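You operate a simulated robot arm through the tools that you are given. There is no shell and no other tool. Be economical: measure what you need, move in short steps, check, and stop when the job is done.

The job below is to be done with a simulated robot arm. You get a single attempt, and the scene is never put back.

## Task
Move the ball valve to table C and lay out the circuit on the plan.
Fine: check valve 1, drier, sight glass and expansion valve, each on its own field; the drier's arrow follows the flow. Set down upright: ball valve, expansion valve.

The check looks at the end state, three seconds after you hand in, the way a careful person would. Anything else that was tipped, shoved, dropped, spilled or broken makes it a failure.

## Robot
A 6-joint arm with a fingered hand on a trunk, on a base that drives. Base frame: it is fixed to the floor where the robot stands at the start and does not move with it; the origin is under the middle of the robot, x ahead of it, y to its left, z up; the surface under the hand at the start is at about z = 750. Lengths are in mm, angles in rad, forces in N, time in s.
With the tool pointing down near the work surface it reaches from about 300 to 620 mm from the robot's upright axis, wherever it stands. Its first joint turns from -2.897 to 2.897 rad. Places, roughly: check valve field of the plan [500, 300, 800]; drier field of the plan [500, 100, 800]; expansion valve field of the plan [400, 300, 800]; sight glass field of the plan [400, 100, 800]; top of table C [600, 1100, 800]. Payload 3.2 kg.
The tool frame sits at the grasp point between the pads (the TCP): z along the fingers, y along the line on which they close. The tips reach 22 mm beyond it. The gripper opens to 112 mm. The gripper's body begins 60 mm behind the TCP. The gripper is a hand of 3 fingers: y runs from the thumb to the fingers, the wrist lies at [0, 0, -218] in the tool frame.
Orientation is told as [roll, pitch, yaw] about the base's x, y, z axes, in that order, counted from this pose: with the fingers straight down and closing along the base's y, the tool's x points along the base's -x, its y along +y and its z along -z.

## Interface
- The arm moves only by the tool step_arm. Its argument "targets" is a list of rows, each an object (a shift or turn left out is 0) with "travel": the shift along the tool's x, y, z in mm, a list of three; "rotation": the turn, a rotation vector about the tool's x, y, z in rad, a list of three. In form: [{"travel": [tx, ty, tz], "rotation": [rx, ry, rz]}, ...]. A call has 1 to 8 rows; each row is the pose to reach, as a shift and turn from the pose commanded when the call began, along the tool's axes at that moment. A row lasts 0.2 s, in which the tool goes at most 50 mm and 0.15 rad; a call with a longer step from one row to the next is refused whole. A pose out of reach is approached as far as the arm can. The call stops where the force on the tool passes 40 N (or 10 N more than at its start, if that is more) or the arm is blocked; 0.2 s more then pass. In this call time passes only in rows, and 0.2 s behind the last. The reply holds the time, the measured pose of the TCP, the force on the tool along the base axes, the opening and the grip force, in the units named above and with some noise, with the torque about the TCP (base axes, N m) and any sound that the robot's microphone picked up, and new pictures: "show" is both (left out), scene, wrist or none.
- Cameras (640 x 400 px; columns grow to the right, rows downward): "scene" is now at [4.4, 199.1, 1454.1]; the picture's right is [0.43, -0.90, 0.00], its down [-0.74, -0.35, -0.57] and it looks along [0.51, 0.24, -0.82] (base axes); focal length 270 px, centre (320, 200). "wrist" rides on the gripper at [66, 3, -80] in the tool frame; the picture's right is [-0.05, 1.00, 0.00], its down [-0.77, -0.04, -0.64] and it looks along [-0.64, -0.03, 0.77] (tool axes); focal length 275 px, centre (320, 200). There is no depth. A picture from a camera that has moved, and an enlarged one, comes with that camera's place and axes in the base frame and with its lens.
- lift_body(by): slides the trunk up (or, below 0, down) by that many mm; the arm and the scene camera ride with it, the base frame stays. It gives what a move gives, with no picture.
- base_move(legs): drives the robot by 1 to 6 legs, each [ahead, turn to the left] in mm and rad, along the robot's own axes; the way and the turn of a leg run together, so that a leg with both is an arc; at most 1500 mm and 3.142 rad a leg. The arm and the cameras ride along, it lands a little off, and it stops where it bumps. It gives what a move gives, and a new picture of the scene camera.
- curl_fingers(finger1, finger2, thumb_bend): sets how far each is bent, from 0 (flat) to 1 (curled in); at 0.3 the hand is open as for a grip, at 0.7 the pads meet at the TCP. One left out holds its place. A second passes; each finger stops where it meets its share of the squeeze, and holds until it gets a number again. It is the only way to open and close the hand. It gives what a move gives, with no picture; readings hold the bend of each and the force on the fingers (four entries, about 0 where the hand has none), thumb and palm.
- turn_head(pan, tilt): turns the head with the scene camera to pan (to the left, within 2.705 rad either way) and tilt (down, from -0.506 to 1.204), counted from straight ahead of the robot. It gives what a move gives, and a new picture of the scene camera.
- enlarge(camera, box): a new picture of the part [left, top, right, bottom] of that camera's present view, enlarged. No time passes.
- hand_in(): hands the job in; it is judged then, once.

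Go step by step. Nothing tells you exact positions but the pictures and the camera data: compare them with the known pose of the tool, close in by small moves and look again before you grip or let go. The budget is 120 turns and 260 pictures, counting those below and the enlarged ones. Unless the task says otherwise, let go and move clear before handing in, and close with one line.

The tools are called after ">>>" as a command line: name --argument value ..., lists and objects as JSON in quotes. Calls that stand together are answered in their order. step_arm: Moves the arm, as the interface text tells. Its arguments: {"type":"object","properties":{"targets":{"type":"array"},"show":{"type":"string","enum":["both","scene","wrist","none"]}},"required":["targets"]} The other tools are called the same way: lift_body (by) slides the trunk up or down; curl_fingers (finger1, finger2, thumb_bend) moves the fingers one by one; base_move (legs) drives the base; turn_head (pan, tilt) turns the head that bears the scene camera; enlarge (camera, box) takes an enlarged picture of a part of a camera's view; hand_in () hands the job in.

At the start:

```text
time_s: 0.0
tool_pos: [326.1, 237.7, 1058.9]
orientation: [-0.002, 0.001, 0.0]
wrist_force: [-0.8, 0.2, 0.4]
torque: [-0.02, 0.0, 0.04]
grip_width: 112.1
grip_force: 0.1
shape: jaw
bend: [0.3, 0.3, 0.3]
finger forces: [0.0, 0.0, 0.0, 0.0, 0.0, 0.0]
trunk travel left (down, up): [-500.0, 90.0]
robot x, y, heading: [1.1, 1.4, -0.001]
head pan, tilt: [0.44, 0.965]
```

scene: 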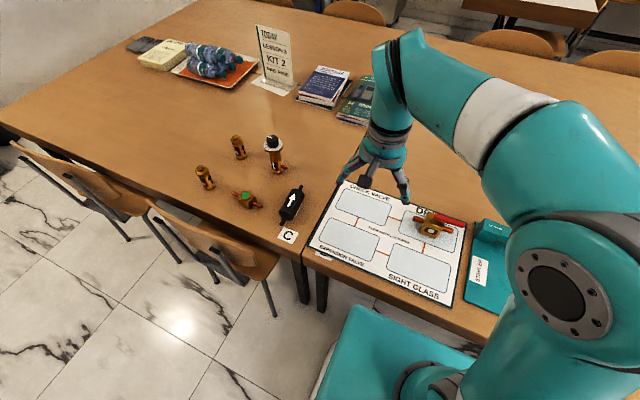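
wrist: 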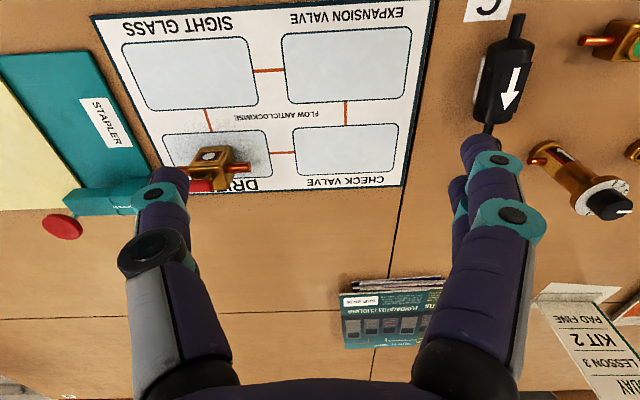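

I see the plan straight ahead with a ball valve (red handle) on the drier field, and the drier, sight glass, expansion valve and two check valves to the left on another table. I'll look closer at everything first.

>>> enlarge --camera "scene" --box '[180, 120, 320, 250]'

>>> enlarge --camera "scene" --box '[300, 170, 520, 310]'

>>> enlarge --camera "scene" --box '[120, 10, 400, 130]'

>>> turn_head --pan 1.2 --tilt 0.8

```text
3.08 times, centred on (250, 185) of scene
camera zoom: at [4.4, 199.1, 1454.1], right [0.43, -0.9, 0.0], down [-0.74, -0.35, -0.57], along [0.51, 0.24, -0.82], focal length 831 px, centre (535, 246)
```

zoom: 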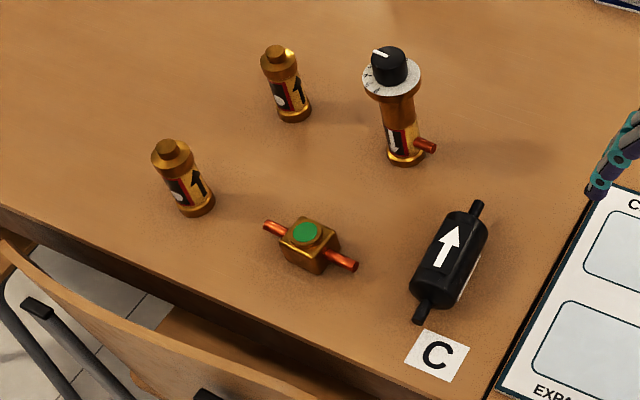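

```text
2.86 times, centred on (410, 240) of scene
camera zoom: at [4.4, 199.1, 1454.1], right [0.43, -0.9, 0.0], down [-0.74, -0.35, -0.57], along [0.51, 0.24, -0.82], focal length 772 px, centre (63, 86)
```

zoom: 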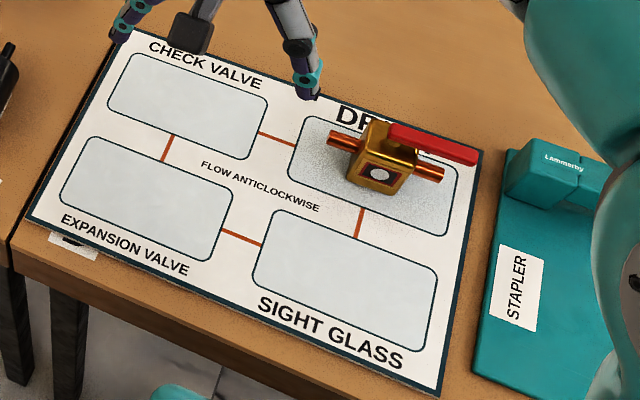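

```text
2.29 times, centred on (260, 70) of scene
camera zoom: at [4.4, 199.1, 1454.1], right [0.43, -0.9, 0.0], down [-0.74, -0.35, -0.57], along [0.51, 0.24, -0.82], focal length 617 px, centre (457, 497)
```

zoom: 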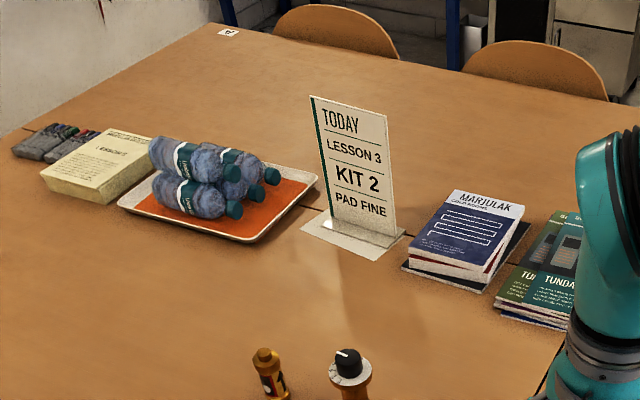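

```text
time_s: 1.1
tool_pos: [326.1, 237.3, 1059.6]
orientation: [-0.001, 0.001, 0.0]
wrist_force: [1.0, -1.3, 0.6]
torque: [-0.02, -0.01, 0.02]
grip_width: 112.1
grip_force: 0.1
shape: jaw
bend: [0.3, 0.3, 0.3]
finger forces: [0.1, 0.0, 0.0, 0.0, 0.0, 0.0]
trunk travel left (down, up): [-500.0, 90.0]
robot x, y, heading: [-0.2, 2.3, 0.003]
head pan, tilt: [1.201, 0.799]
camera scene: at [-31.3, 243.7, 1466.7], right [0.93, -0.36, 0.0], down [-0.26, -0.67, -0.7], along [0.25, 0.65, -0.72], focal length 270 px, centre (320, 200)
```

scene: 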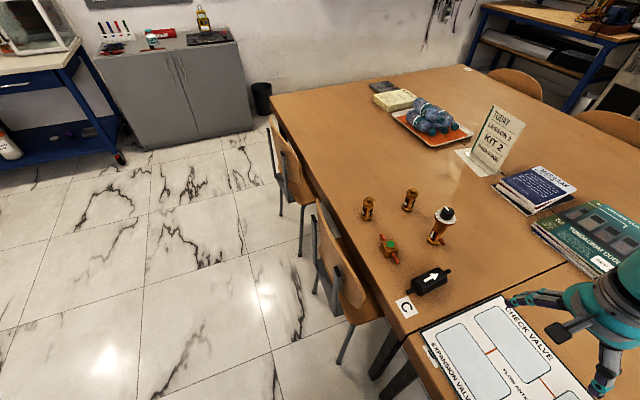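

The parts stand on table C (marker near its corner). I need to find which check valve is number 1, so I'll enlarge.

>>> enlarge --camera "scene" --box '[350, 180, 430, 230]'

>>> enlarge --camera "scene" --box '[370, 200, 470, 320]'

```text
8.00 times, centred on (390, 205) of scene
camera zoom: at [-31.3, 243.7, 1466.7], right [0.93, -0.36, 0.0], down [-0.26, -0.67, -0.7], along [0.25, 0.65, -0.72], focal length 2161 px, centre (-240, 160)
```

zoom: 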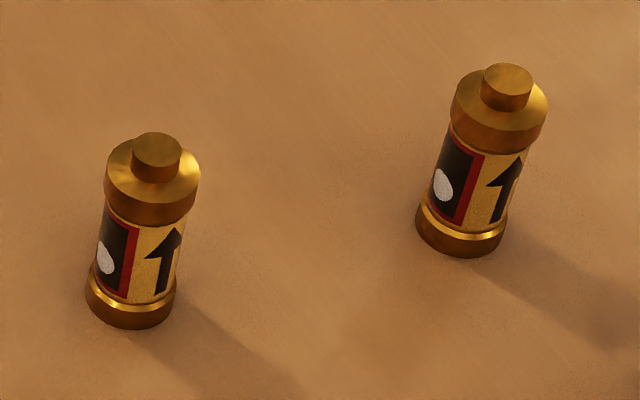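

```text
3.33 times, centred on (420, 260) of scene
camera zoom: at [-31.3, 243.7, 1466.7], right [0.93, -0.36, 0.0], down [-0.26, -0.67, -0.7], along [0.25, 0.65, -0.72], focal length 900 px, centre (-13, 0)
```

zoom: 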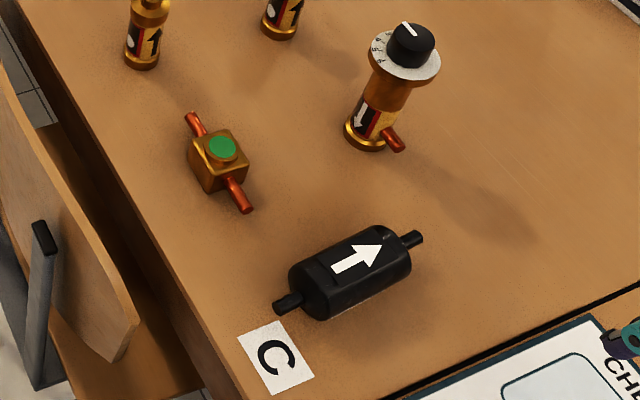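

The number plates face left (-x), so I need another view for them. First I check room around the robot's base and the chairs.

>>> turn_head --pan 0.7 --tilt 1.2

>>> turn_head --pan 1.7 --tilt 1.1

>>> turn_head --pan -0.6 --tilt 1.0

```text
time_s: 2.0
tool_pos: [326.1, 238.9, 1059.7]
orientation: [0.0, 0.0, -0.001]
wrist_force: [-0.4, -0.9, 0.2]
torque: [-0.01, -0.01, -0.01]
grip_width: 111.7
grip_force: 0.0
shape: jaw
bend: [0.3, 0.3, 0.3]
finger forces: [0.0, 0.0, 0.0, 0.0, 0.0, 0.0]
trunk travel left (down, up): [-500.0, 90.0]
robot x, y, heading: [0.1, 0.4, -0.0]
head pan, tilt: [0.7, 1.201]
camera scene: at [-17.8, 204.6, 1439.1], right [0.64, -0.76, 0.0], down [-0.71, -0.6, -0.36], along [0.28, 0.23, -0.93], focal length 270 px, centre (320, 200)
```

scene: 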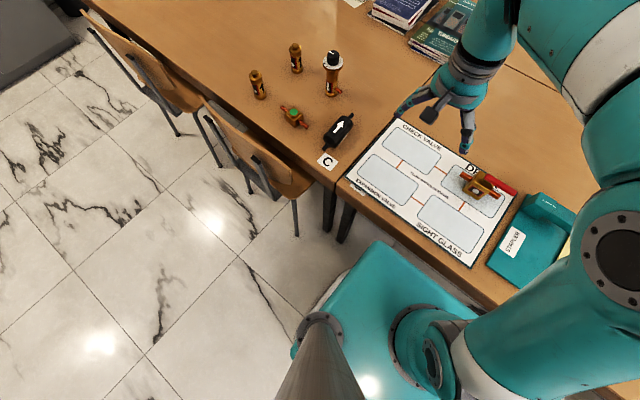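

```text
time_s: 3.3
tool_pos: [326.0, 237.3, 1058.1]
orientation: [0.0, -0.002, 0.0]
wrist_force: [0.3, -0.5, -0.7]
torque: [0.01, -0.01, 0.0]
grip_width: 112.2
grip_force: 0.1
shape: jaw
bend: [0.3, 0.3, 0.3]
finger forces: [0.0, 0.0, 0.0, 0.0, 0.0, 0.0]
trunk travel left (down, up): [-500.0, 90.0]
robot x, y, heading: [0.8, 0.5, -0.003]
head pan, tilt: [1.7, 1.1]
camera scene: at [-68.6, 231.1, 1445.0], right [0.99, 0.13, 0.0], down [0.11, -0.88, -0.45], along [-0.06, 0.45, -0.89], focal length 270 px, centre (320, 200)
```

scene: 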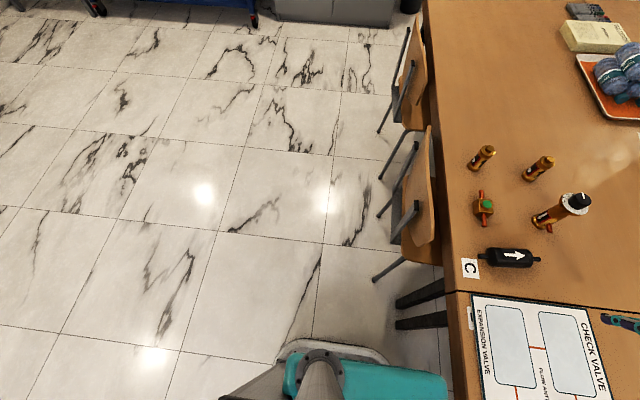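

```text
time_s: 5.4
tool_pos: [326.7, 239.0, 1059.7]
orientation: [-0.001, 0.0, -0.002]
wrist_force: [-0.7, 0.2, -0.3]
torque: [0.0, -0.01, -0.01]
grip_width: 112.0
grip_force: 0.2
shape: jaw
bend: [0.3, 0.3, 0.3]
finger forces: [0.0, 0.1, 0.0, 0.0, 0.0, 0.0]
trunk travel left (down, up): [-500.0, 90.0]
robot x, y, heading: [-2.0, 2.1, -0.003]
head pan, tilt: [-0.6, 1.0]
camera scene: at [-3.1, 129.2, 1451.6], right [-0.56, -0.83, 0.0], down [-0.69, 0.47, -0.54], along [0.45, -0.31, -0.84], focal length 270 px, centre (320, 200)
```

scene: 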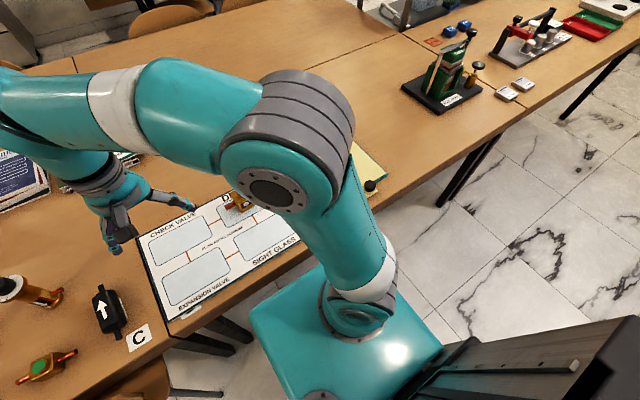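

Floor lane beside the table looks free. I'll back a bit and turn left so I can drive along the tables, then look at the number plates.

>>> base_move --legs '[[-90, 0], [0, 1.571]]'

>>> turn_head --pan -0.6 --tilt 1.1

```text
time_s: 10.3
tool_pos: [-322.3, 328.2, 1059.4]
orientation: [0.0, 0.001, 1.56]
wrist_force: [0.4, 0.7, -0.5]
torque: [-0.03, 0.02, -0.01]
grip_width: 112.0
grip_force: 0.0
shape: jaw
bend: [0.3, 0.3, 0.3]
finger forces: [0.0, 0.0, 0.0, 0.1, 0.0, 0.0]
trunk travel left (down, up): [-500.0, 90.0]
robot x, y, heading: [-85.2, 0.9, 1.56]
head pan, tilt: [-0.6, 1.0]
camera scene: at [-215.4, 1.4, 1451.6], right [0.82, -0.57, 0.0], down [-0.48, -0.69, -0.54], along [0.31, 0.44, -0.84], focal length 270 px, centre (320, 200)
```

scene: 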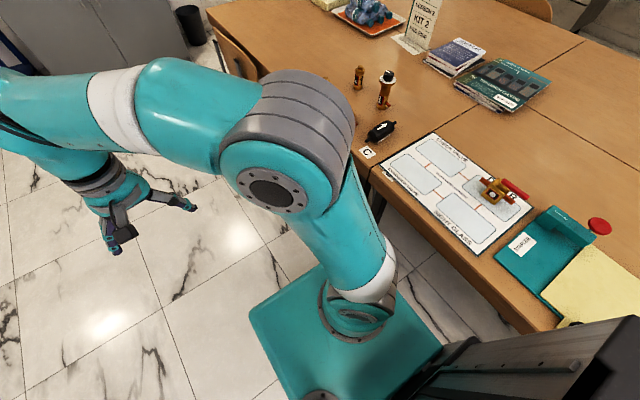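

```text
time_s: 11.0
tool_pos: [-321.9, 328.8, 1059.4]
orientation: [0.001, 0.0, 1.56]
wrist_force: [0.2, 0.5, 0.4]
torque: [0.0, 0.01, 0.02]
grip_width: 111.8
grip_force: 0.1
shape: jaw
bend: [0.3, 0.3, 0.3]
finger forces: [0.1, 0.0, 0.0, 0.0, 0.1, 0.0]
trunk travel left (down, up): [-500.0, 90.0]
robot x, y, heading: [-90.1, 0.7, 1.562]
head pan, tilt: [-0.6, 1.1]
camera scene: at [-219.1, -3.9, 1445.0], right [0.82, -0.57, 0.0], down [-0.51, -0.73, -0.45], along [0.26, 0.37, -0.89], focal length 270 px, centre (320, 200)
```

scene: 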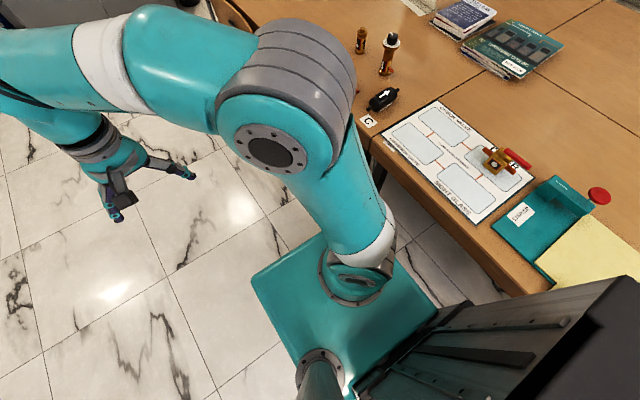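

Base fits. I shift slightly away from the chairs and drive up alongside the tables.

>>> base_move --legs '[[130, 0.2], [130, -0.19]]'

>>> turn_head --pan -0.75 --tilt 0.8

>>> turn_head --pan -0.3 --tilt 1.1

```text
time_s: 13.2
tool_pos: [-347.8, 586.7, 1058.8]
orientation: [0.002, 0.0, 1.565]
wrist_force: [0.0, -0.3, 0.2]
torque: [-0.02, 0.0, 0.03]
grip_width: 112.1
grip_force: 0.0
shape: jaw
bend: [0.3, 0.3, 0.3]
finger forces: [0.0, 0.1, 0.0, 0.1, 0.0, 0.1]
trunk travel left (down, up): [-500.0, 90.0]
robot x, y, heading: [-113.9, 257.1, 1.566]
head pan, tilt: [-0.6, 1.1]
camera scene: at [-242.2, 254.8, 1445.0], right [0.82, -0.57, 0.0], down [-0.51, -0.73, -0.45], along [0.26, 0.37, -0.89], focal length 270 px, centre (320, 200)
```

scene: 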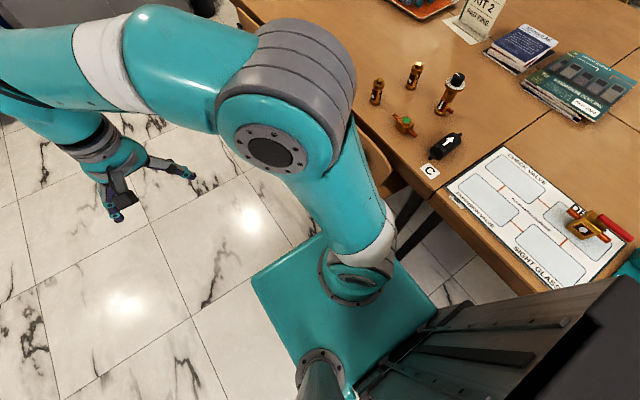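

```text
time_s: 14.0
tool_pos: [-348.6, 586.2, 1058.6]
orientation: [0.001, -0.001, 1.565]
wrist_force: [-0.7, 0.1, 0.2]
torque: [0.03, 0.0, 0.01]
grip_width: 111.7
grip_force: 0.1
shape: jaw
bend: [0.3, 0.3, 0.3]
finger forces: [0.0, 0.0, 0.1, 0.0, 0.1, 0.0]
trunk travel left (down, up): [-500.0, 90.0]
robot x, y, heading: [-113.9, 259.0, 1.568]
head pan, tilt: [-0.75, 0.799]
camera scene: at [-223.0, 260.7, 1466.7], right [0.73, -0.68, 0.0], down [-0.49, -0.52, -0.7], along [0.48, 0.51, -0.72], focal length 270 px, centre (320, 200)
```

scene: 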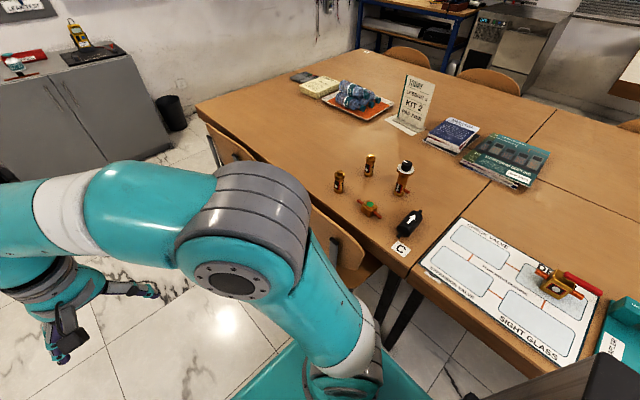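

```text
time_s: 14.9
tool_pos: [-348.0, 585.4, 1060.0]
orientation: [0.001, -0.001, 1.566]
wrist_force: [0.4, 0.2, 0.1]
torque: [0.01, -0.02, 0.0]
grip_width: 111.8
grip_force: 0.1
shape: jaw
bend: [0.3, 0.3, 0.3]
finger forces: [0.1, 0.1, 0.0, 0.0, 0.1, 0.0]
trunk travel left (down, up): [-500.0, 90.0]
robot x, y, heading: [-111.4, 258.8, 1.572]
head pan, tilt: [-0.3, 1.1]
camera scene: at [-259.2, 262.2, 1445.0], right [0.95, -0.3, 0.0], down [-0.27, -0.85, -0.45], along [0.14, 0.43, -0.89], focal length 270 px, centre (320, 200)
```

scene: 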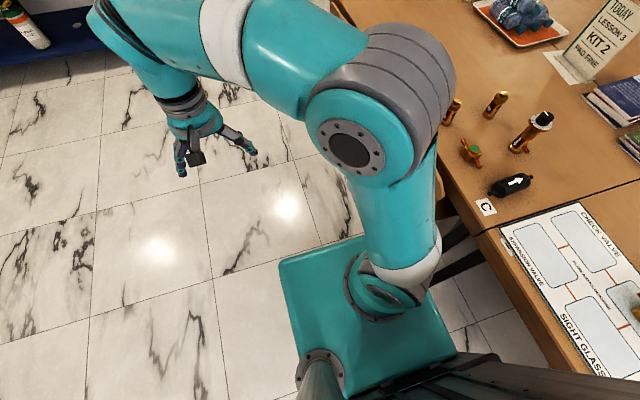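

Now I swing the arm round towards the table at its present height.

>>> step_arm --targets '[{"travel": [-25.8, -41.2, 0], "rotation": [0, 0, 0.09]}, {"travel": [-46.7, -85, 0], "rotation": [0, 0, 0.18]}, {"travel": [-62.1, -131, 0], "rotation": [0, 0, 0.27]}, {"travel": [-71.9, -178.5, 0], "rotation": [0, 0, 0.36]}, {"travel": [-75.9, -226.9, 0], "rotation": [0, 0, 0.45]}, {"travel": [-74.1, -275.3, 0], "rotation": [0, 0, 0.54]}, {"travel": [-66.5, -323.2, 0], "rotation": [0, 0, 0.63]}, {"travel": [-53.1, -369.9, 0], "rotation": [0, 0, 0.72]}]' --show "none"

```text
time_s: 16.7
tool_pos: [22.7, 636.8, 1060.4]
orientation: [0.003, 0.002, 0.845]
wrist_force: [0.1, -1.1, 0.3]
torque: [0.01, -0.01, 0.02]
grip_width: 111.6
grip_force: 0.0
shape: jaw
bend: [0.3, 0.3, 0.3]
finger forces: [0.1, 0.0, 0.0, 0.0, 0.0, 0.1]
trunk travel left (down, up): [-500.0, 90.0]
robot x, y, heading: [-109.3, 261.5, 1.567]
head pan, tilt: [-0.3, 1.1]
```

Continuing to a viewpoint in front (−x side) of the check valves for the wrist camera.

>>> step_arm --targets '[{"travel": [-29.6, -8.7, 10], "rotation": [0, 0, 0.14]}, {"travel": [-59.2, -17.4, 20], "rotation": [0, 0, 0.28]}, {"travel": [-88.8, -26.1, 30], "rotation": [0, 0, 0.42]}, {"travel": [-118.4, -34.9, 40], "rotation": [0, 0, 0.56]}, {"travel": [-148, -43.6, 50], "rotation": [0, 0, 0.7]}, {"travel": [-177.6, -52.3, 60], "rotation": [0, 0, 0.843]}]'

```text
time_s: 18.1
tool_pos: [178.3, 735.8, 996.5]
orientation: [0.001, 0.002, -0.001]
wrist_force: [0.0, -0.8, 0.3]
torque: [0.0, 0.0, -0.02]
grip_width: 111.9
grip_force: 0.1
shape: jaw
bend: [0.3, 0.3, 0.3]
finger forces: [0.1, 0.0, 0.0, 0.1, 0.1, 0.0]
trunk travel left (down, up): [-500.0, 90.0]
robot x, y, heading: [-109.8, 260.4, 1.57]
head pan, tilt: [-0.3, 1.1]
camera scene: at [-258.6, 262.6, 1445.1], right [0.95, -0.3, 0.0], down [-0.27, -0.85, -0.45], along [0.14, 0.43, -0.89], focal length 270 px, centre (320, 200)
camera wrist: at [113.2, 738.1, 1077.0], right [0.05, 1.0, 0.0], down [0.77, -0.04, 0.63], along [0.63, -0.03, -0.77], focal length 275 px, centre (320, 200)
```

scene: 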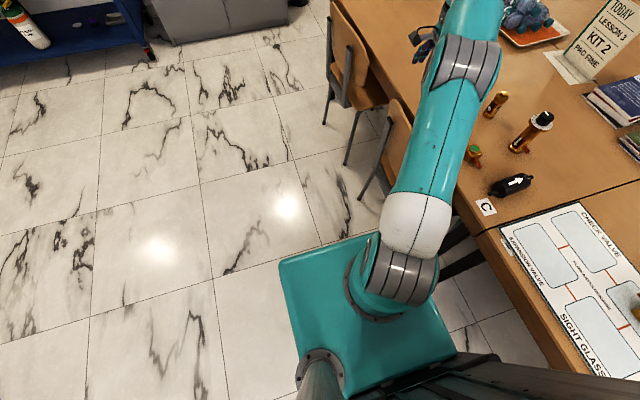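
wrist: 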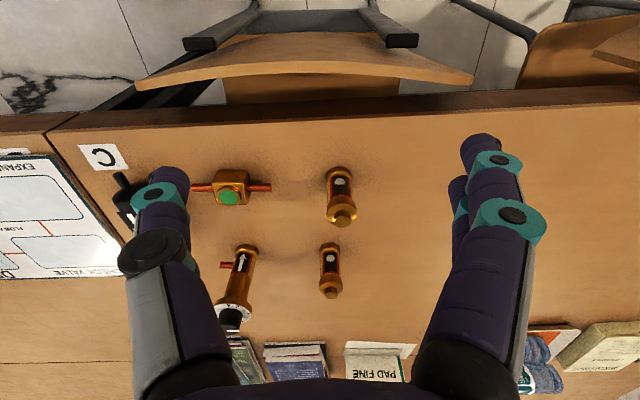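

>>> enlarge --camera "wrist" --box '[310, 155, 370, 235]'

>>> enlarge --camera "wrist" --box '[300, 235, 360, 305]'

>>> enlarge --camera "wrist" --box '[200, 160, 280, 340]'

```text
5.00 times, centred on (340, 195) of wrist
camera zoom: at [113.2, 738.1, 1077.0], right [0.05, 1.0, 0.0], down [0.77, -0.04, 0.63], along [0.63, -0.03, -0.77], focal length 1376 px, centre (220, 225)
```

zoom: 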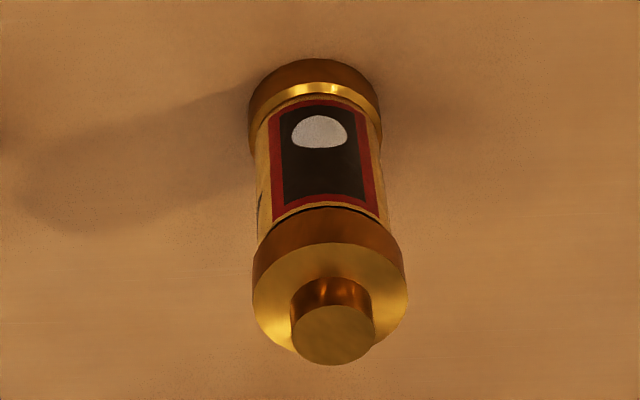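

```text
5.71 times, centred on (330, 270) of wrist
camera zoom: at [113.2, 738.1, 1077.0], right [0.05, 1.0, 0.0], down [0.77, -0.04, 0.63], along [0.63, -0.03, -0.77], focal length 1573 px, centre (263, -200)
```

zoom: 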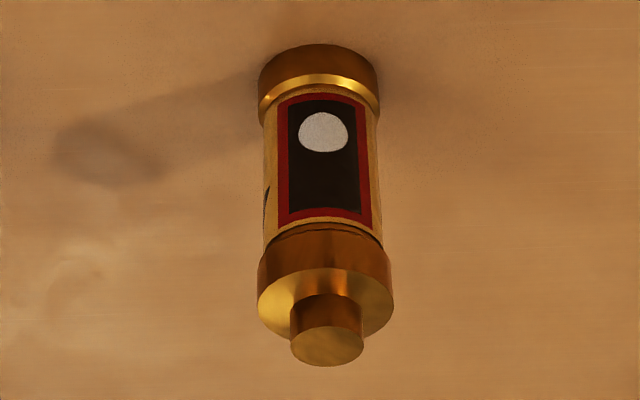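

```text
2.22 times, centred on (240, 250) of wrist
camera zoom: at [113.2, 738.1, 1077.0], right [0.05, 1.0, 0.0], down [0.77, -0.04, 0.63], along [0.63, -0.03, -0.77], focal length 612 px, centre (498, 89)
```

zoom: 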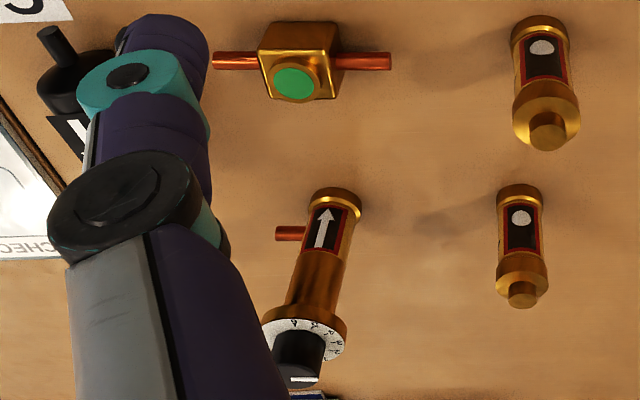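

The plates differ: one shows a half disc, the other a full disc. I'll look round for a legend that tells which is number 1 (books, posters, signs).

>>> turn_head --pan -1.1 --tilt 0.6

>>> enlarge --camera "scene" --box '[380, 120, 540, 220]'

>>> enlarge --camera "scene" --box '[220, 90, 380, 190]'

>>> turn_head --pan -0.7 --tilt 0.2

>>> turn_head --pan -1.9 --tilt 0.3

>>> turn_head --pan 0.6 --tilt 0.2

```text
time_s: 19.2
tool_pos: [178.8, 735.3, 996.8]
orientation: [0.0, 0.004, 0.002]
wrist_force: [-1.0, 0.0, -0.3]
torque: [-0.01, -0.01, 0.02]
grip_width: 111.9
grip_force: 0.1
shape: jaw
bend: [0.3, 0.3, 0.3]
finger forces: [0.0, 0.0, 0.0, 0.1, 0.0, 0.0]
trunk travel left (down, up): [-500.0, 90.0]
robot x, y, heading: [-113.6, 256.0, 1.567]
head pan, tilt: [-1.1, 0.6]
camera scene: at [-199.2, 241.8, 1483.6], right [0.45, -0.89, 0.0], down [-0.5, -0.26, -0.82], along [0.74, 0.37, -0.57], focal length 270 px, centre (320, 200)
```

scene: 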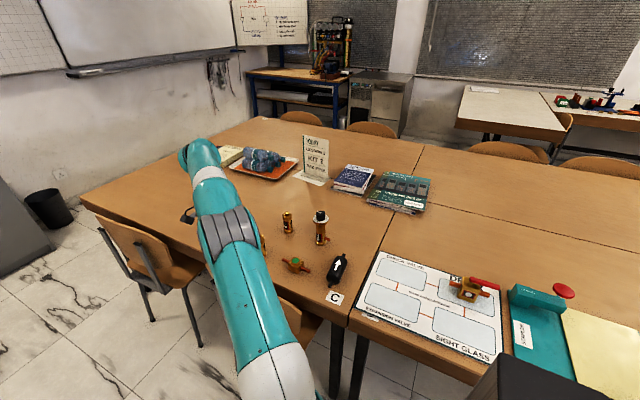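

```text
4.00 times, centred on (460, 170) of scene
camera zoom: at [-199.2, 241.8, 1483.6], right [0.45, -0.89, 0.0], down [-0.5, -0.26, -0.82], along [0.74, 0.37, -0.57], focal length 1080 px, centre (-240, 320)
```

zoom: 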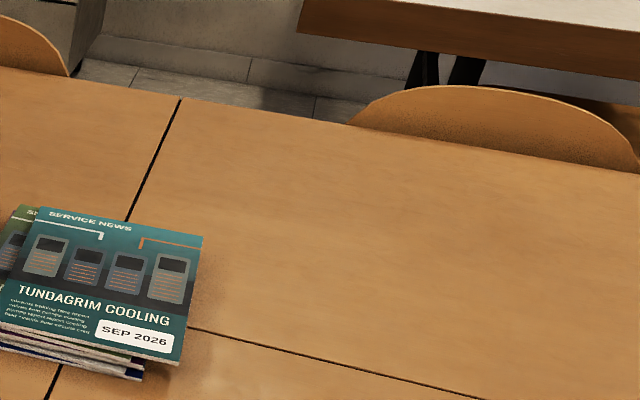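

```text
4.00 times, centred on (300, 140) of scene
camera zoom: at [-199.2, 241.8, 1483.6], right [0.45, -0.89, 0.0], down [-0.5, -0.26, -0.82], along [0.74, 0.37, -0.57], focal length 1080 px, centre (400, 440)
```

zoom: 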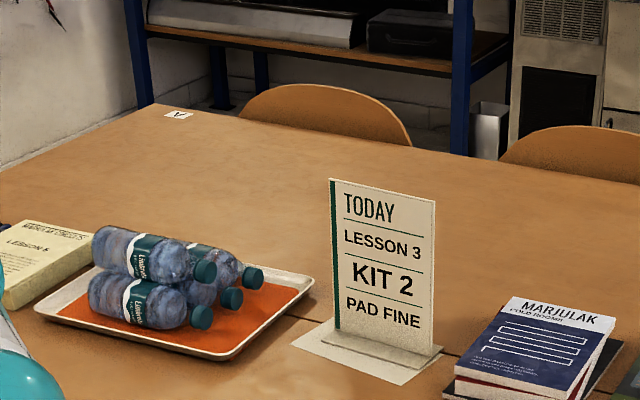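

```text
time_s: 20.1
tool_pos: [178.1, 735.2, 998.2]
orientation: [-0.001, 0.003, 0.002]
wrist_force: [-0.7, 0.9, 0.1]
torque: [-0.05, 0.03, 0.0]
grip_width: 111.9
grip_force: 0.1
shape: jaw
bend: [0.3, 0.3, 0.3]
finger forces: [0.0, 0.0, 0.0, 0.1, 0.0, 0.0]
trunk travel left (down, up): [-500.0, 90.0]
robot x, y, heading: [-116.6, 258.7, 1.568]
head pan, tilt: [-0.7, 0.201]
camera scene: at [-217.7, 272.9, 1520.3], right [0.76, -0.65, 0.0], down [-0.13, -0.15, -0.98], along [0.63, 0.75, -0.2], focal length 270 px, centre (320, 200)
```

scene: 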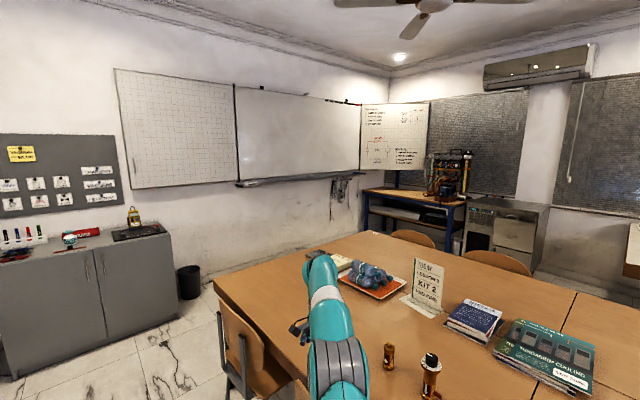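

```text
time_s: 21.5
tool_pos: [178.6, 735.2, 997.1]
orientation: [0.0, 0.002, 0.002]
wrist_force: [0.6, -0.8, -0.6]
torque: [0.02, 0.0, 0.02]
grip_width: 112.2
grip_force: 0.0
shape: jaw
bend: [0.3, 0.3, 0.3]
finger forces: [0.0, 0.0, 0.1, 0.0, 0.0, 0.0]
trunk travel left (down, up): [-500.0, 90.0]
robot x, y, heading: [-113.7, 259.4, 1.573]
head pan, tilt: [-1.901, 0.3]
camera scene: at [-189.8, 171.4, 1511.1], right [-0.33, -0.94, 0.0], down [-0.28, 0.1, -0.96], along [0.9, -0.31, -0.3], focal length 270 px, centre (320, 200)
```

scene: 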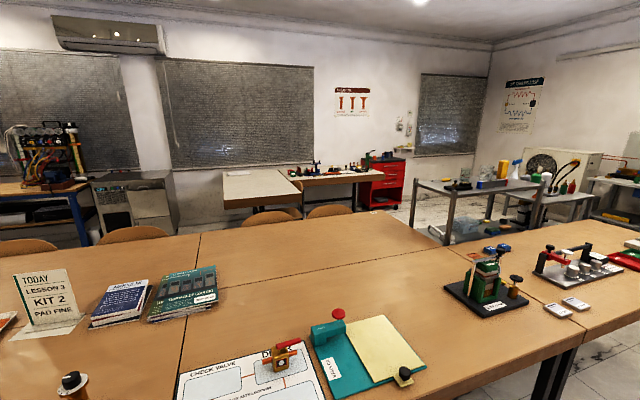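

```text
time_s: 23.7
tool_pos: [178.0, 734.7, 997.1]
orientation: [-0.001, 0.002, 0.003]
wrist_force: [0.1, -0.3, -0.3]
torque: [-0.03, -0.03, 0.01]
grip_width: 111.9
grip_force: 0.1
shape: jaw
bend: [0.3, 0.3, 0.3]
finger forces: [0.0, 0.0, 0.1, 0.0, 0.1, 0.0]
trunk travel left (down, up): [-500.0, 90.0]
robot x, y, heading: [-111.4, 258.8, 1.567]
head pan, tilt: [0.6, 0.201]
camera scene: at [-330.3, 279.1, 1520.4], right [0.83, 0.56, 0.0], down [0.11, -0.17, -0.98], along [-0.55, 0.81, -0.2], focal length 270 px, centre (320, 200)
```

scene: 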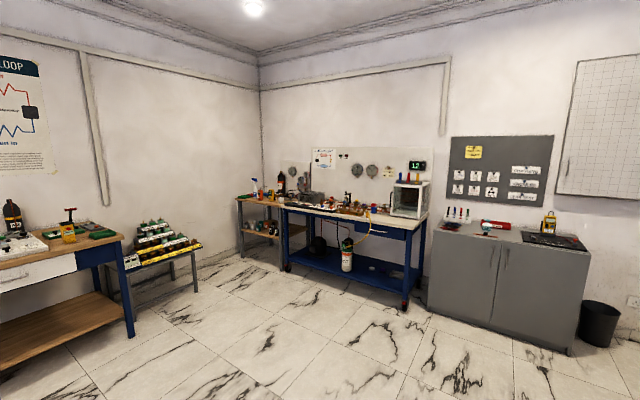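

There is a board with a circuit diagram and a pinboard with cards that may be the legend; I'll zoom in.

>>> enlarge --camera "scene" --box '[445, 135, 555, 205]'

>>> turn_head --pan -0.9 --tilt 0.1

>>> enlarge --camera "scene" --box '[270, 70, 370, 150]'

>>> enlarge --camera "wrist" --box '[325, 165, 357, 195]'

```text
5.71 times, centred on (500, 170) of scene
camera zoom: at [-330.3, 279.1, 1520.4], right [0.83, 0.56, 0.0], down [0.11, -0.17, -0.98], along [-0.55, 0.81, -0.2], focal length 1543 px, centre (-709, 371)
```

zoom: 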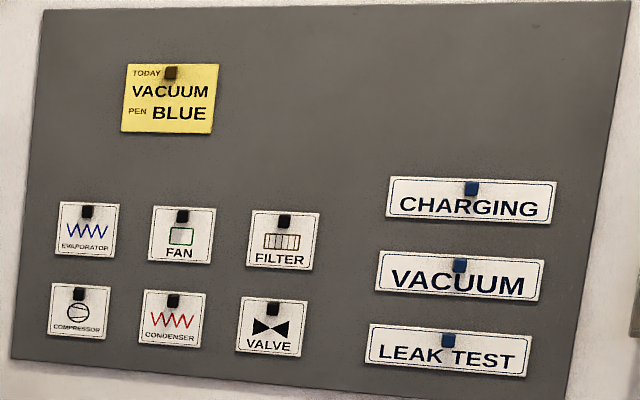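

```text
time_s: 25.3
tool_pos: [177.7, 735.5, 998.3]
orientation: [-0.001, 0.002, 0.003]
wrist_force: [0.1, 0.2, -0.6]
torque: [0.04, -0.02, 0.02]
grip_width: 112.0
grip_force: 0.1
shape: jaw
bend: [0.3, 0.3, 0.3]
finger forces: [0.0, 0.1, 0.0, 0.1, 0.0, 0.0]
trunk travel left (down, up): [-500.0, 90.0]
robot x, y, heading: [-111.8, 259.0, 1.566]
head pan, tilt: [-0.901, 0.099]
camera scene: at [-205.7, 258.9, 1529.8], right [0.62, -0.79, 0.0], down [-0.08, -0.06, -1.0], along [0.78, 0.62, -0.1], focal length 270 px, centre (320, 200)
```

scene: 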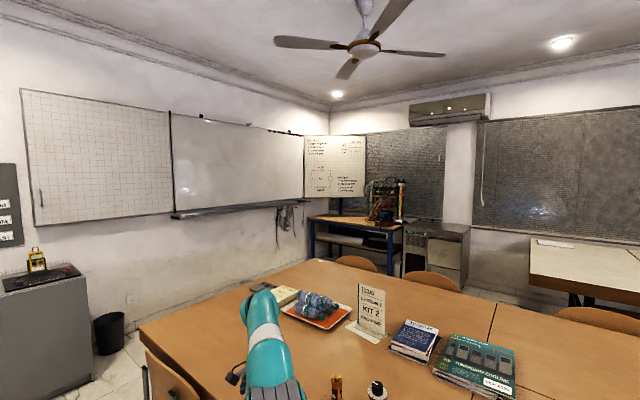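

```text
5.00 times, centred on (320, 110) of scene
camera zoom: at [-205.7, 258.9, 1529.8], right [0.62, -0.79, 0.0], down [-0.08, -0.06, -1.0], along [0.78, 0.62, -0.1], focal length 1350 px, centre (320, 650)
```

zoom: 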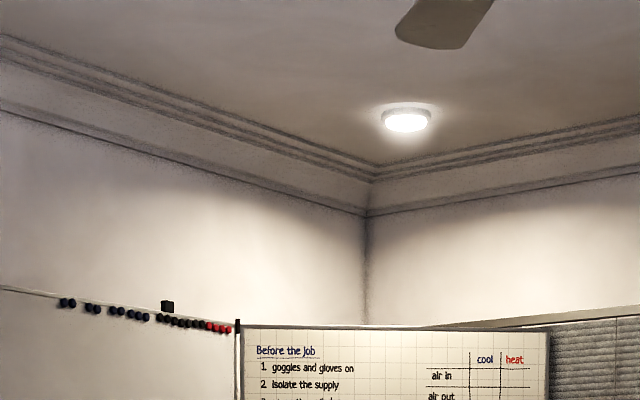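

```text
13.33 times, centred on (341, 180) of wrist
camera zoom: at [112.3, 737.5, 1077.4], right [0.04, 1.0, 0.0], down [0.77, -0.03, 0.64], along [0.63, -0.03, -0.77], focal length 3670 px, centre (40, 467)
```

zoom: 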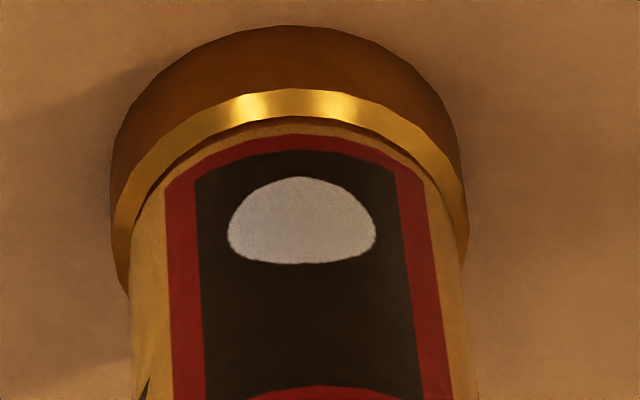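

The dots are actually the same on both, just foreshortened. I'll drive forward and look at the other sides of the check valves.

>>> base_move --legs '[[330, 0.0]]'

>>> turn_head --pan -1.5 --tilt 0.7

>>> enlarge --camera "scene" --box '[240, 190, 440, 310]'

```text
time_s: 27.5
tool_pos: [177.1, 1065.4, 997.5]
orientation: [0.0, 0.002, 0.009]
wrist_force: [0.2, -0.2, -0.1]
torque: [0.01, -0.01, 0.02]
grip_width: 111.9
grip_force: 0.1
shape: jaw
bend: [0.3, 0.3, 0.3]
finger forces: [0.1, 0.0, 0.0, 0.0, 0.0, 0.0]
trunk travel left (down, up): [-500.0, 90.0]
robot x, y, heading: [-111.9, 583.5, 1.573]
head pan, tilt: [-0.901, 0.099]
camera scene: at [-205.2, 586.1, 1529.8], right [0.62, -0.78, 0.0], down [-0.08, -0.06, -0.99], along [0.78, 0.62, -0.1], focal length 270 px, centre (320, 200)
```

scene: 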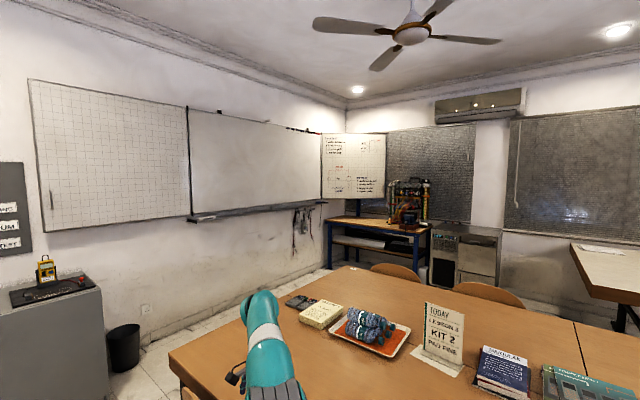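

```text
time_s: 28.5
tool_pos: [176.6, 1063.4, 997.7]
orientation: [0.0, 0.002, 0.009]
wrist_force: [0.2, 0.5, 0.0]
torque: [-0.03, 0.02, -0.01]
grip_width: 111.6
grip_force: 0.1
shape: jaw
bend: [0.3, 0.3, 0.3]
finger forces: [0.1, 0.0, 0.0, 0.0, 0.1, 0.0]
trunk travel left (down, up): [-500.0, 90.0]
robot x, y, heading: [-110.6, 585.7, 1.571]
head pan, tilt: [-1.499, 0.7]
camera scene: at [-192.5, 534.6, 1475.1], right [0.07, -1.0, 0.0], down [-0.64, -0.05, -0.77], along [0.76, 0.06, -0.64], focal length 270 px, centre (320, 200)
```

scene: 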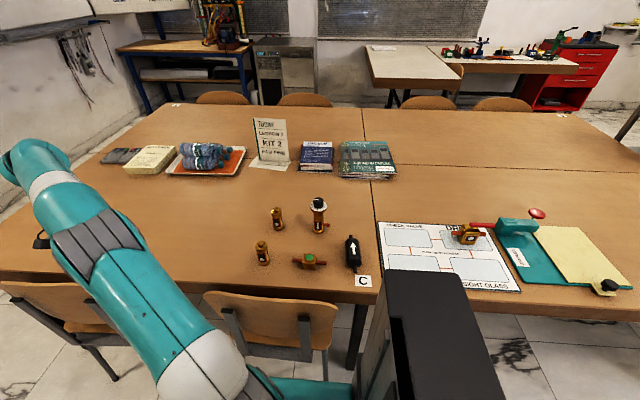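

```text
3.20 times, centred on (340, 250) of scene
camera zoom: at [-192.5, 534.6, 1475.1], right [0.07, -1.0, 0.0], down [-0.64, -0.05, -0.77], along [0.76, 0.06, -0.64], focal length 864 px, centre (256, 40)
```

zoom: 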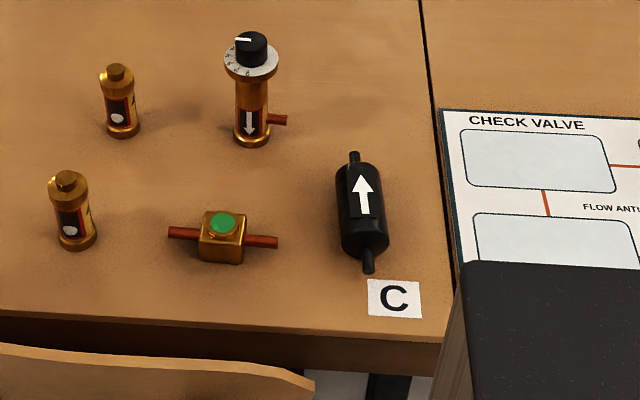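

I'll turn the hand so that its camera looks at the valves from the far-left (+y) side.

>>> step_arm --targets '[{"travel": [-19.4, -13.7, 3.9], "rotation": [0, 0, 0.131]}, {"travel": [-38.8, -27.4, 7.8], "rotation": [0, 0, 0.262]}, {"travel": [-58.2, -41.1, 11.7], "rotation": [0, 0, 0.393]}, {"travel": [-77.6, -54.8, 15.6], "rotation": [0, 0, 0.524]}, {"travel": [-97, -68.5, 19.5], "rotation": [0, 0, 0.655]}, {"travel": [-116.4, -82.2, 23.4], "rotation": [0, 0, 0.786]}, {"travel": [-135.8, -95.9, 27.3], "rotation": [0, 0, 0.917]}, {"travel": [-155.2, -109.6, 31.2], "rotation": [0, 0, 1.048]}]' --show "none"

>>> step_arm --targets '[{"travel": [-21.6, 9.8, 3.9], "rotation": [0, 0, 0.131]}, {"travel": [-43.2, 19.6, 7.8], "rotation": [0, 0, 0.262]}, {"travel": [-64.8, 29.4, 11.7], "rotation": [0, 0, 0.393]}, {"travel": [-86.5, 39.3, 15.7], "rotation": [0, 0, 0.524]}]' --show "wrist"

```text
time_s: 30.3
tool_pos: [325.7, 956.9, 963.2]
orientation: [-0.001, 0.001, -1.043]
wrist_force: [-0.1, -0.3, 0.1]
torque: [0.0, -0.02, 0.01]
grip_width: 111.5
grip_force: 0.1
shape: jaw
bend: [0.3, 0.3, 0.3]
finger forces: [0.1, 0.0, 0.0, 0.0, 0.0, 0.0]
out of reach, approached as far as the arm can: row 8
trunk travel left (down, up): [-500.0, 90.0]
robot x, y, heading: [-110.7, 585.6, 1.566]
head pan, tilt: [-1.499, 0.7]
```

```text
time_s: 31.3
tool_pos: [372.9, 895.4, 936.8]
orientation: [-0.002, 0.004, -1.568]
wrist_force: [0.3, 0.4, -0.7]
torque: [0.02, 0.03, 0.04]
grip_width: 111.8
grip_force: 0.1
shape: jaw
bend: [0.3, 0.3, 0.3]
finger forces: [0.1, 0.0, 0.1, 0.0, 0.1, 0.1]
out of reach, approached as far as the arm can: row 1, 2, 3, 4
trunk travel left (down, up): [-500.0, 90.0]
robot x, y, heading: [-113.4, 588.9, 1.573]
head pan, tilt: [-1.499, 0.7]
camera wrist: at [375.6, 961.1, 1017.7], right [1.0, -0.04, 0.0], down [-0.03, -0.77, 0.63], along [-0.03, -0.63, -0.77], focal length 275 px, centre (320, 200)
```

wrist: 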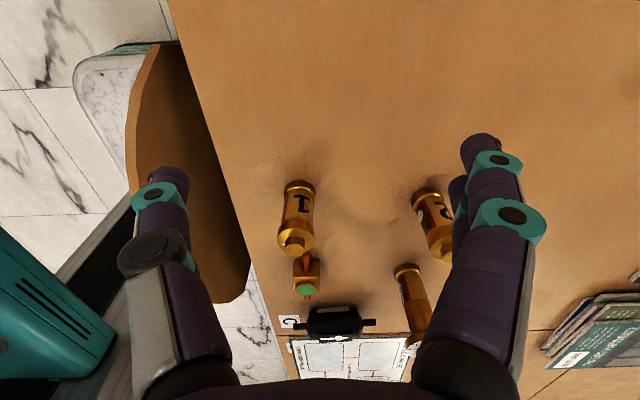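

Found it: the valve nearer the table edge carries "1", the other "2". Now the ball valve first: I raise the hand and drive back beside the plan.

>>> step_arm --targets '[{"travel": [0, -40, -30], "rotation": [0, 0, 0]}, {"travel": [0, -80, -60], "rotation": [0, 0, 0]}]' --show "none"

>>> base_move --legs '[[-190, 0], [-130, 0.35], [-130, -0.35]]'

```text
time_s: 31.9
tool_pos: [323.5, 900.4, 1021.2]
orientation: [-0.025, -0.025, -1.555]
wrist_force: [-0.1, 0.6, 0.2]
torque: [-0.01, -0.05, 0.04]
grip_width: 112.0
grip_force: 0.0
shape: jaw
bend: [0.3, 0.3, 0.3]
finger forces: [0.0, 0.0, 0.0, 0.0, 0.0, 0.0]
out of reach, approached as far as the arm can: row 1, 2
trunk travel left (down, up): [-500.0, 90.0]
robot x, y, heading: [-113.7, 589.2, 1.57]
head pan, tilt: [-1.499, 0.7]
```

```text
time_s: 35.6
tool_pos: [370.5, 455.9, 1020.4]
orientation: [-0.026, -0.028, -1.554]
wrist_force: [0.6, -0.2, 0.2]
torque: [0.0, -0.03, 0.02]
grip_width: 111.8
grip_force: 0.0
shape: jaw
bend: [0.3, 0.3, 0.3]
finger forces: [0.0, 0.0, 0.1, 0.0, 0.0, 0.1]
trunk travel left (down, up): [-500.0, 90.0]
robot x, y, heading: [-61.0, 143.3, 1.572]
head pan, tilt: [-1.499, 0.7]
camera scene: at [-147.5, 90.2, 1475.0], right [0.07, -1.0, 0.0], down [-0.64, -0.05, -0.76], along [0.76, 0.06, -0.64], focal length 270 px, centre (320, 200)
```

scene: 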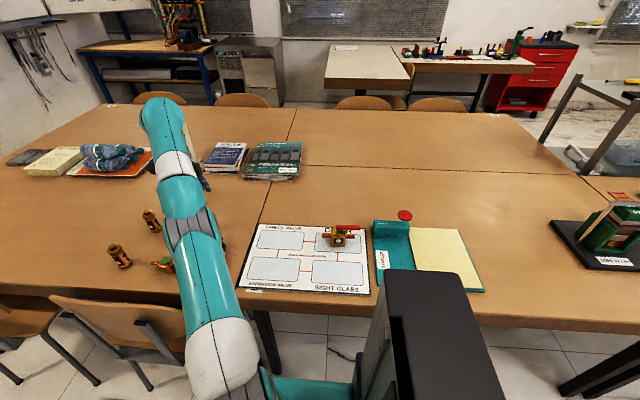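

>>> enlarge --camera "scene" --box '[230, 210, 390, 310]'

>>> enlarge --camera "scene" --box '[300, 215, 380, 265]'

```text
4.00 times, centred on (310, 260) of scene
camera zoom: at [-147.5, 90.2, 1475.0], right [0.07, -1.0, 0.0], down [-0.64, -0.05, -0.76], along [0.76, 0.06, -0.64], focal length 1080 px, centre (360, -40)
```

zoom: 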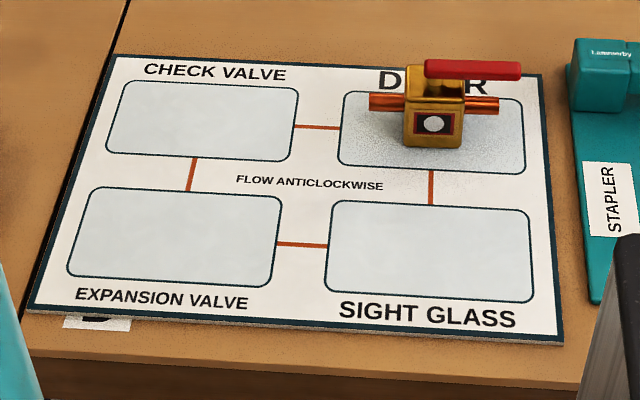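

```text
8.00 times, centred on (340, 240) of scene
camera zoom: at [-147.5, 90.2, 1475.0], right [0.07, -1.0, 0.0], down [-0.64, -0.05, -0.76], along [0.76, 0.06, -0.64], focal length 2161 px, centre (160, -120)
```

zoom: 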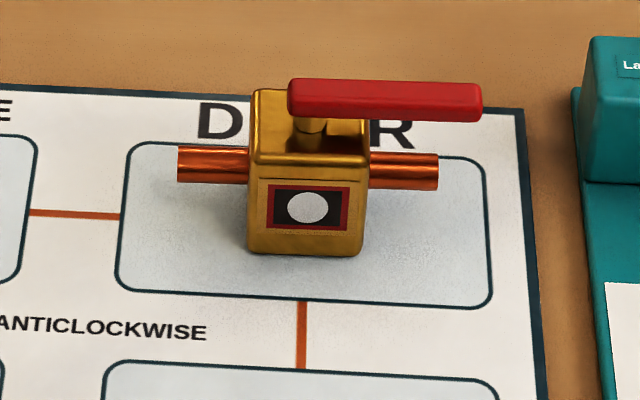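

Field and valve positions are clear: ball valve body near (487, 75), top at z≈808, handle up to ≈843. I move above it.

>>> step_arm --targets '[{"travel": [-45, 13, 11]}, {"travel": [-90, 26, 22]}, {"travel": [-135, 39, 33]}, {"travel": [-181, 52, 45]}, {"travel": [-226, 65, 56]}, {"travel": [-271, 78, 67]}, {"travel": [-316, 91, 78]}, {"travel": [-362, 104, 90]}]' --show "wrist"

```text
time_s: 37.4
tool_pos: [466.4, 103.9, 933.0]
orientation: [-0.022, -0.024, -1.559]
wrist_force: [-0.3, 0.2, -0.5]
torque: [-0.01, -0.02, -0.01]
grip_width: 111.9
grip_force: 0.0
shape: jaw
bend: [0.3, 0.3, 0.3]
finger forces: [0.1, 0.1, 0.1, 0.0, 0.0, 0.0]
out of reach, approached as far as the arm can: row 1, 2, 3, 4, 5, 6, 8
trunk travel left (down, up): [-500.0, 90.0]
robot x, y, heading: [-66.9, 140.2, 1.573]
head pan, tilt: [-1.499, 0.7]
camera wrist: at [469.8, 170.7, 1011.4], right [1.0, -0.03, -0.02], down [-0.01, -0.76, 0.66], along [-0.04, -0.65, -0.75], focal length 275 px, centre (320, 200)
```

wrist: 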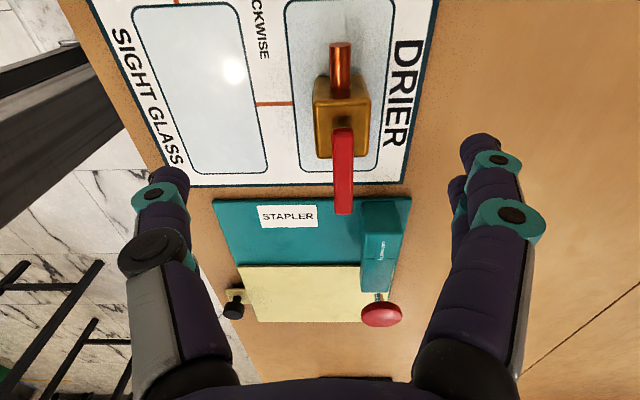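

Raising the trunk brings the shoulder closer to the wrist height and gives more reach.

>>> lift_body --by 88

>>> step_arm --targets '[{"travel": [-10, 5, 40]}, {"travel": [-20, 10, 75]}]' --show "wrist"

```text
time_s: 38.7
tool_pos: [465.7, 103.0, 1021.2]
orientation: [-0.022, -0.026, -1.557]
wrist_force: [0.4, -0.4, 0.2]
torque: [0.01, -0.02, -0.01]
grip_width: 112.1
grip_force: 0.1
shape: jaw
bend: [0.3, 0.3, 0.3]
finger forces: [0.1, 0.0, 0.0, 0.0, 0.0, 0.0]
trunk travel left (down, up): [-588.0, 2.0]
robot x, y, heading: [-67.2, 143.4, 1.571]
head pan, tilt: [-1.499, 0.7]
```

```text
time_s: 39.3
tool_pos: [473.2, 81.3, 947.1]
orientation: [-0.022, -0.026, -1.556]
wrist_force: [-1.3, 1.0, 0.1]
torque: [0.0, 0.01, 0.01]
grip_width: 112.0
grip_force: 0.0
shape: jaw
bend: [0.3, 0.3, 0.3]
finger forces: [0.0, 0.0, 0.0, 0.1, 0.0, 0.0]
trunk travel left (down, up): [-588.0, 2.0]
robot x, y, heading: [-66.9, 141.6, 1.576]
head pan, tilt: [-1.499, 0.7]
camera wrist: at [476.4, 149.5, 1025.1], right [1.0, -0.03, -0.02], down [-0.01, -0.75, 0.66], along [-0.04, -0.66, -0.75], focal length 275 px, centre (320, 200)
```

wrist: 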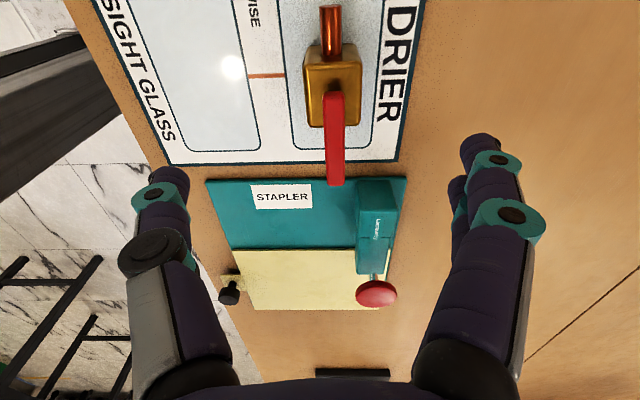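

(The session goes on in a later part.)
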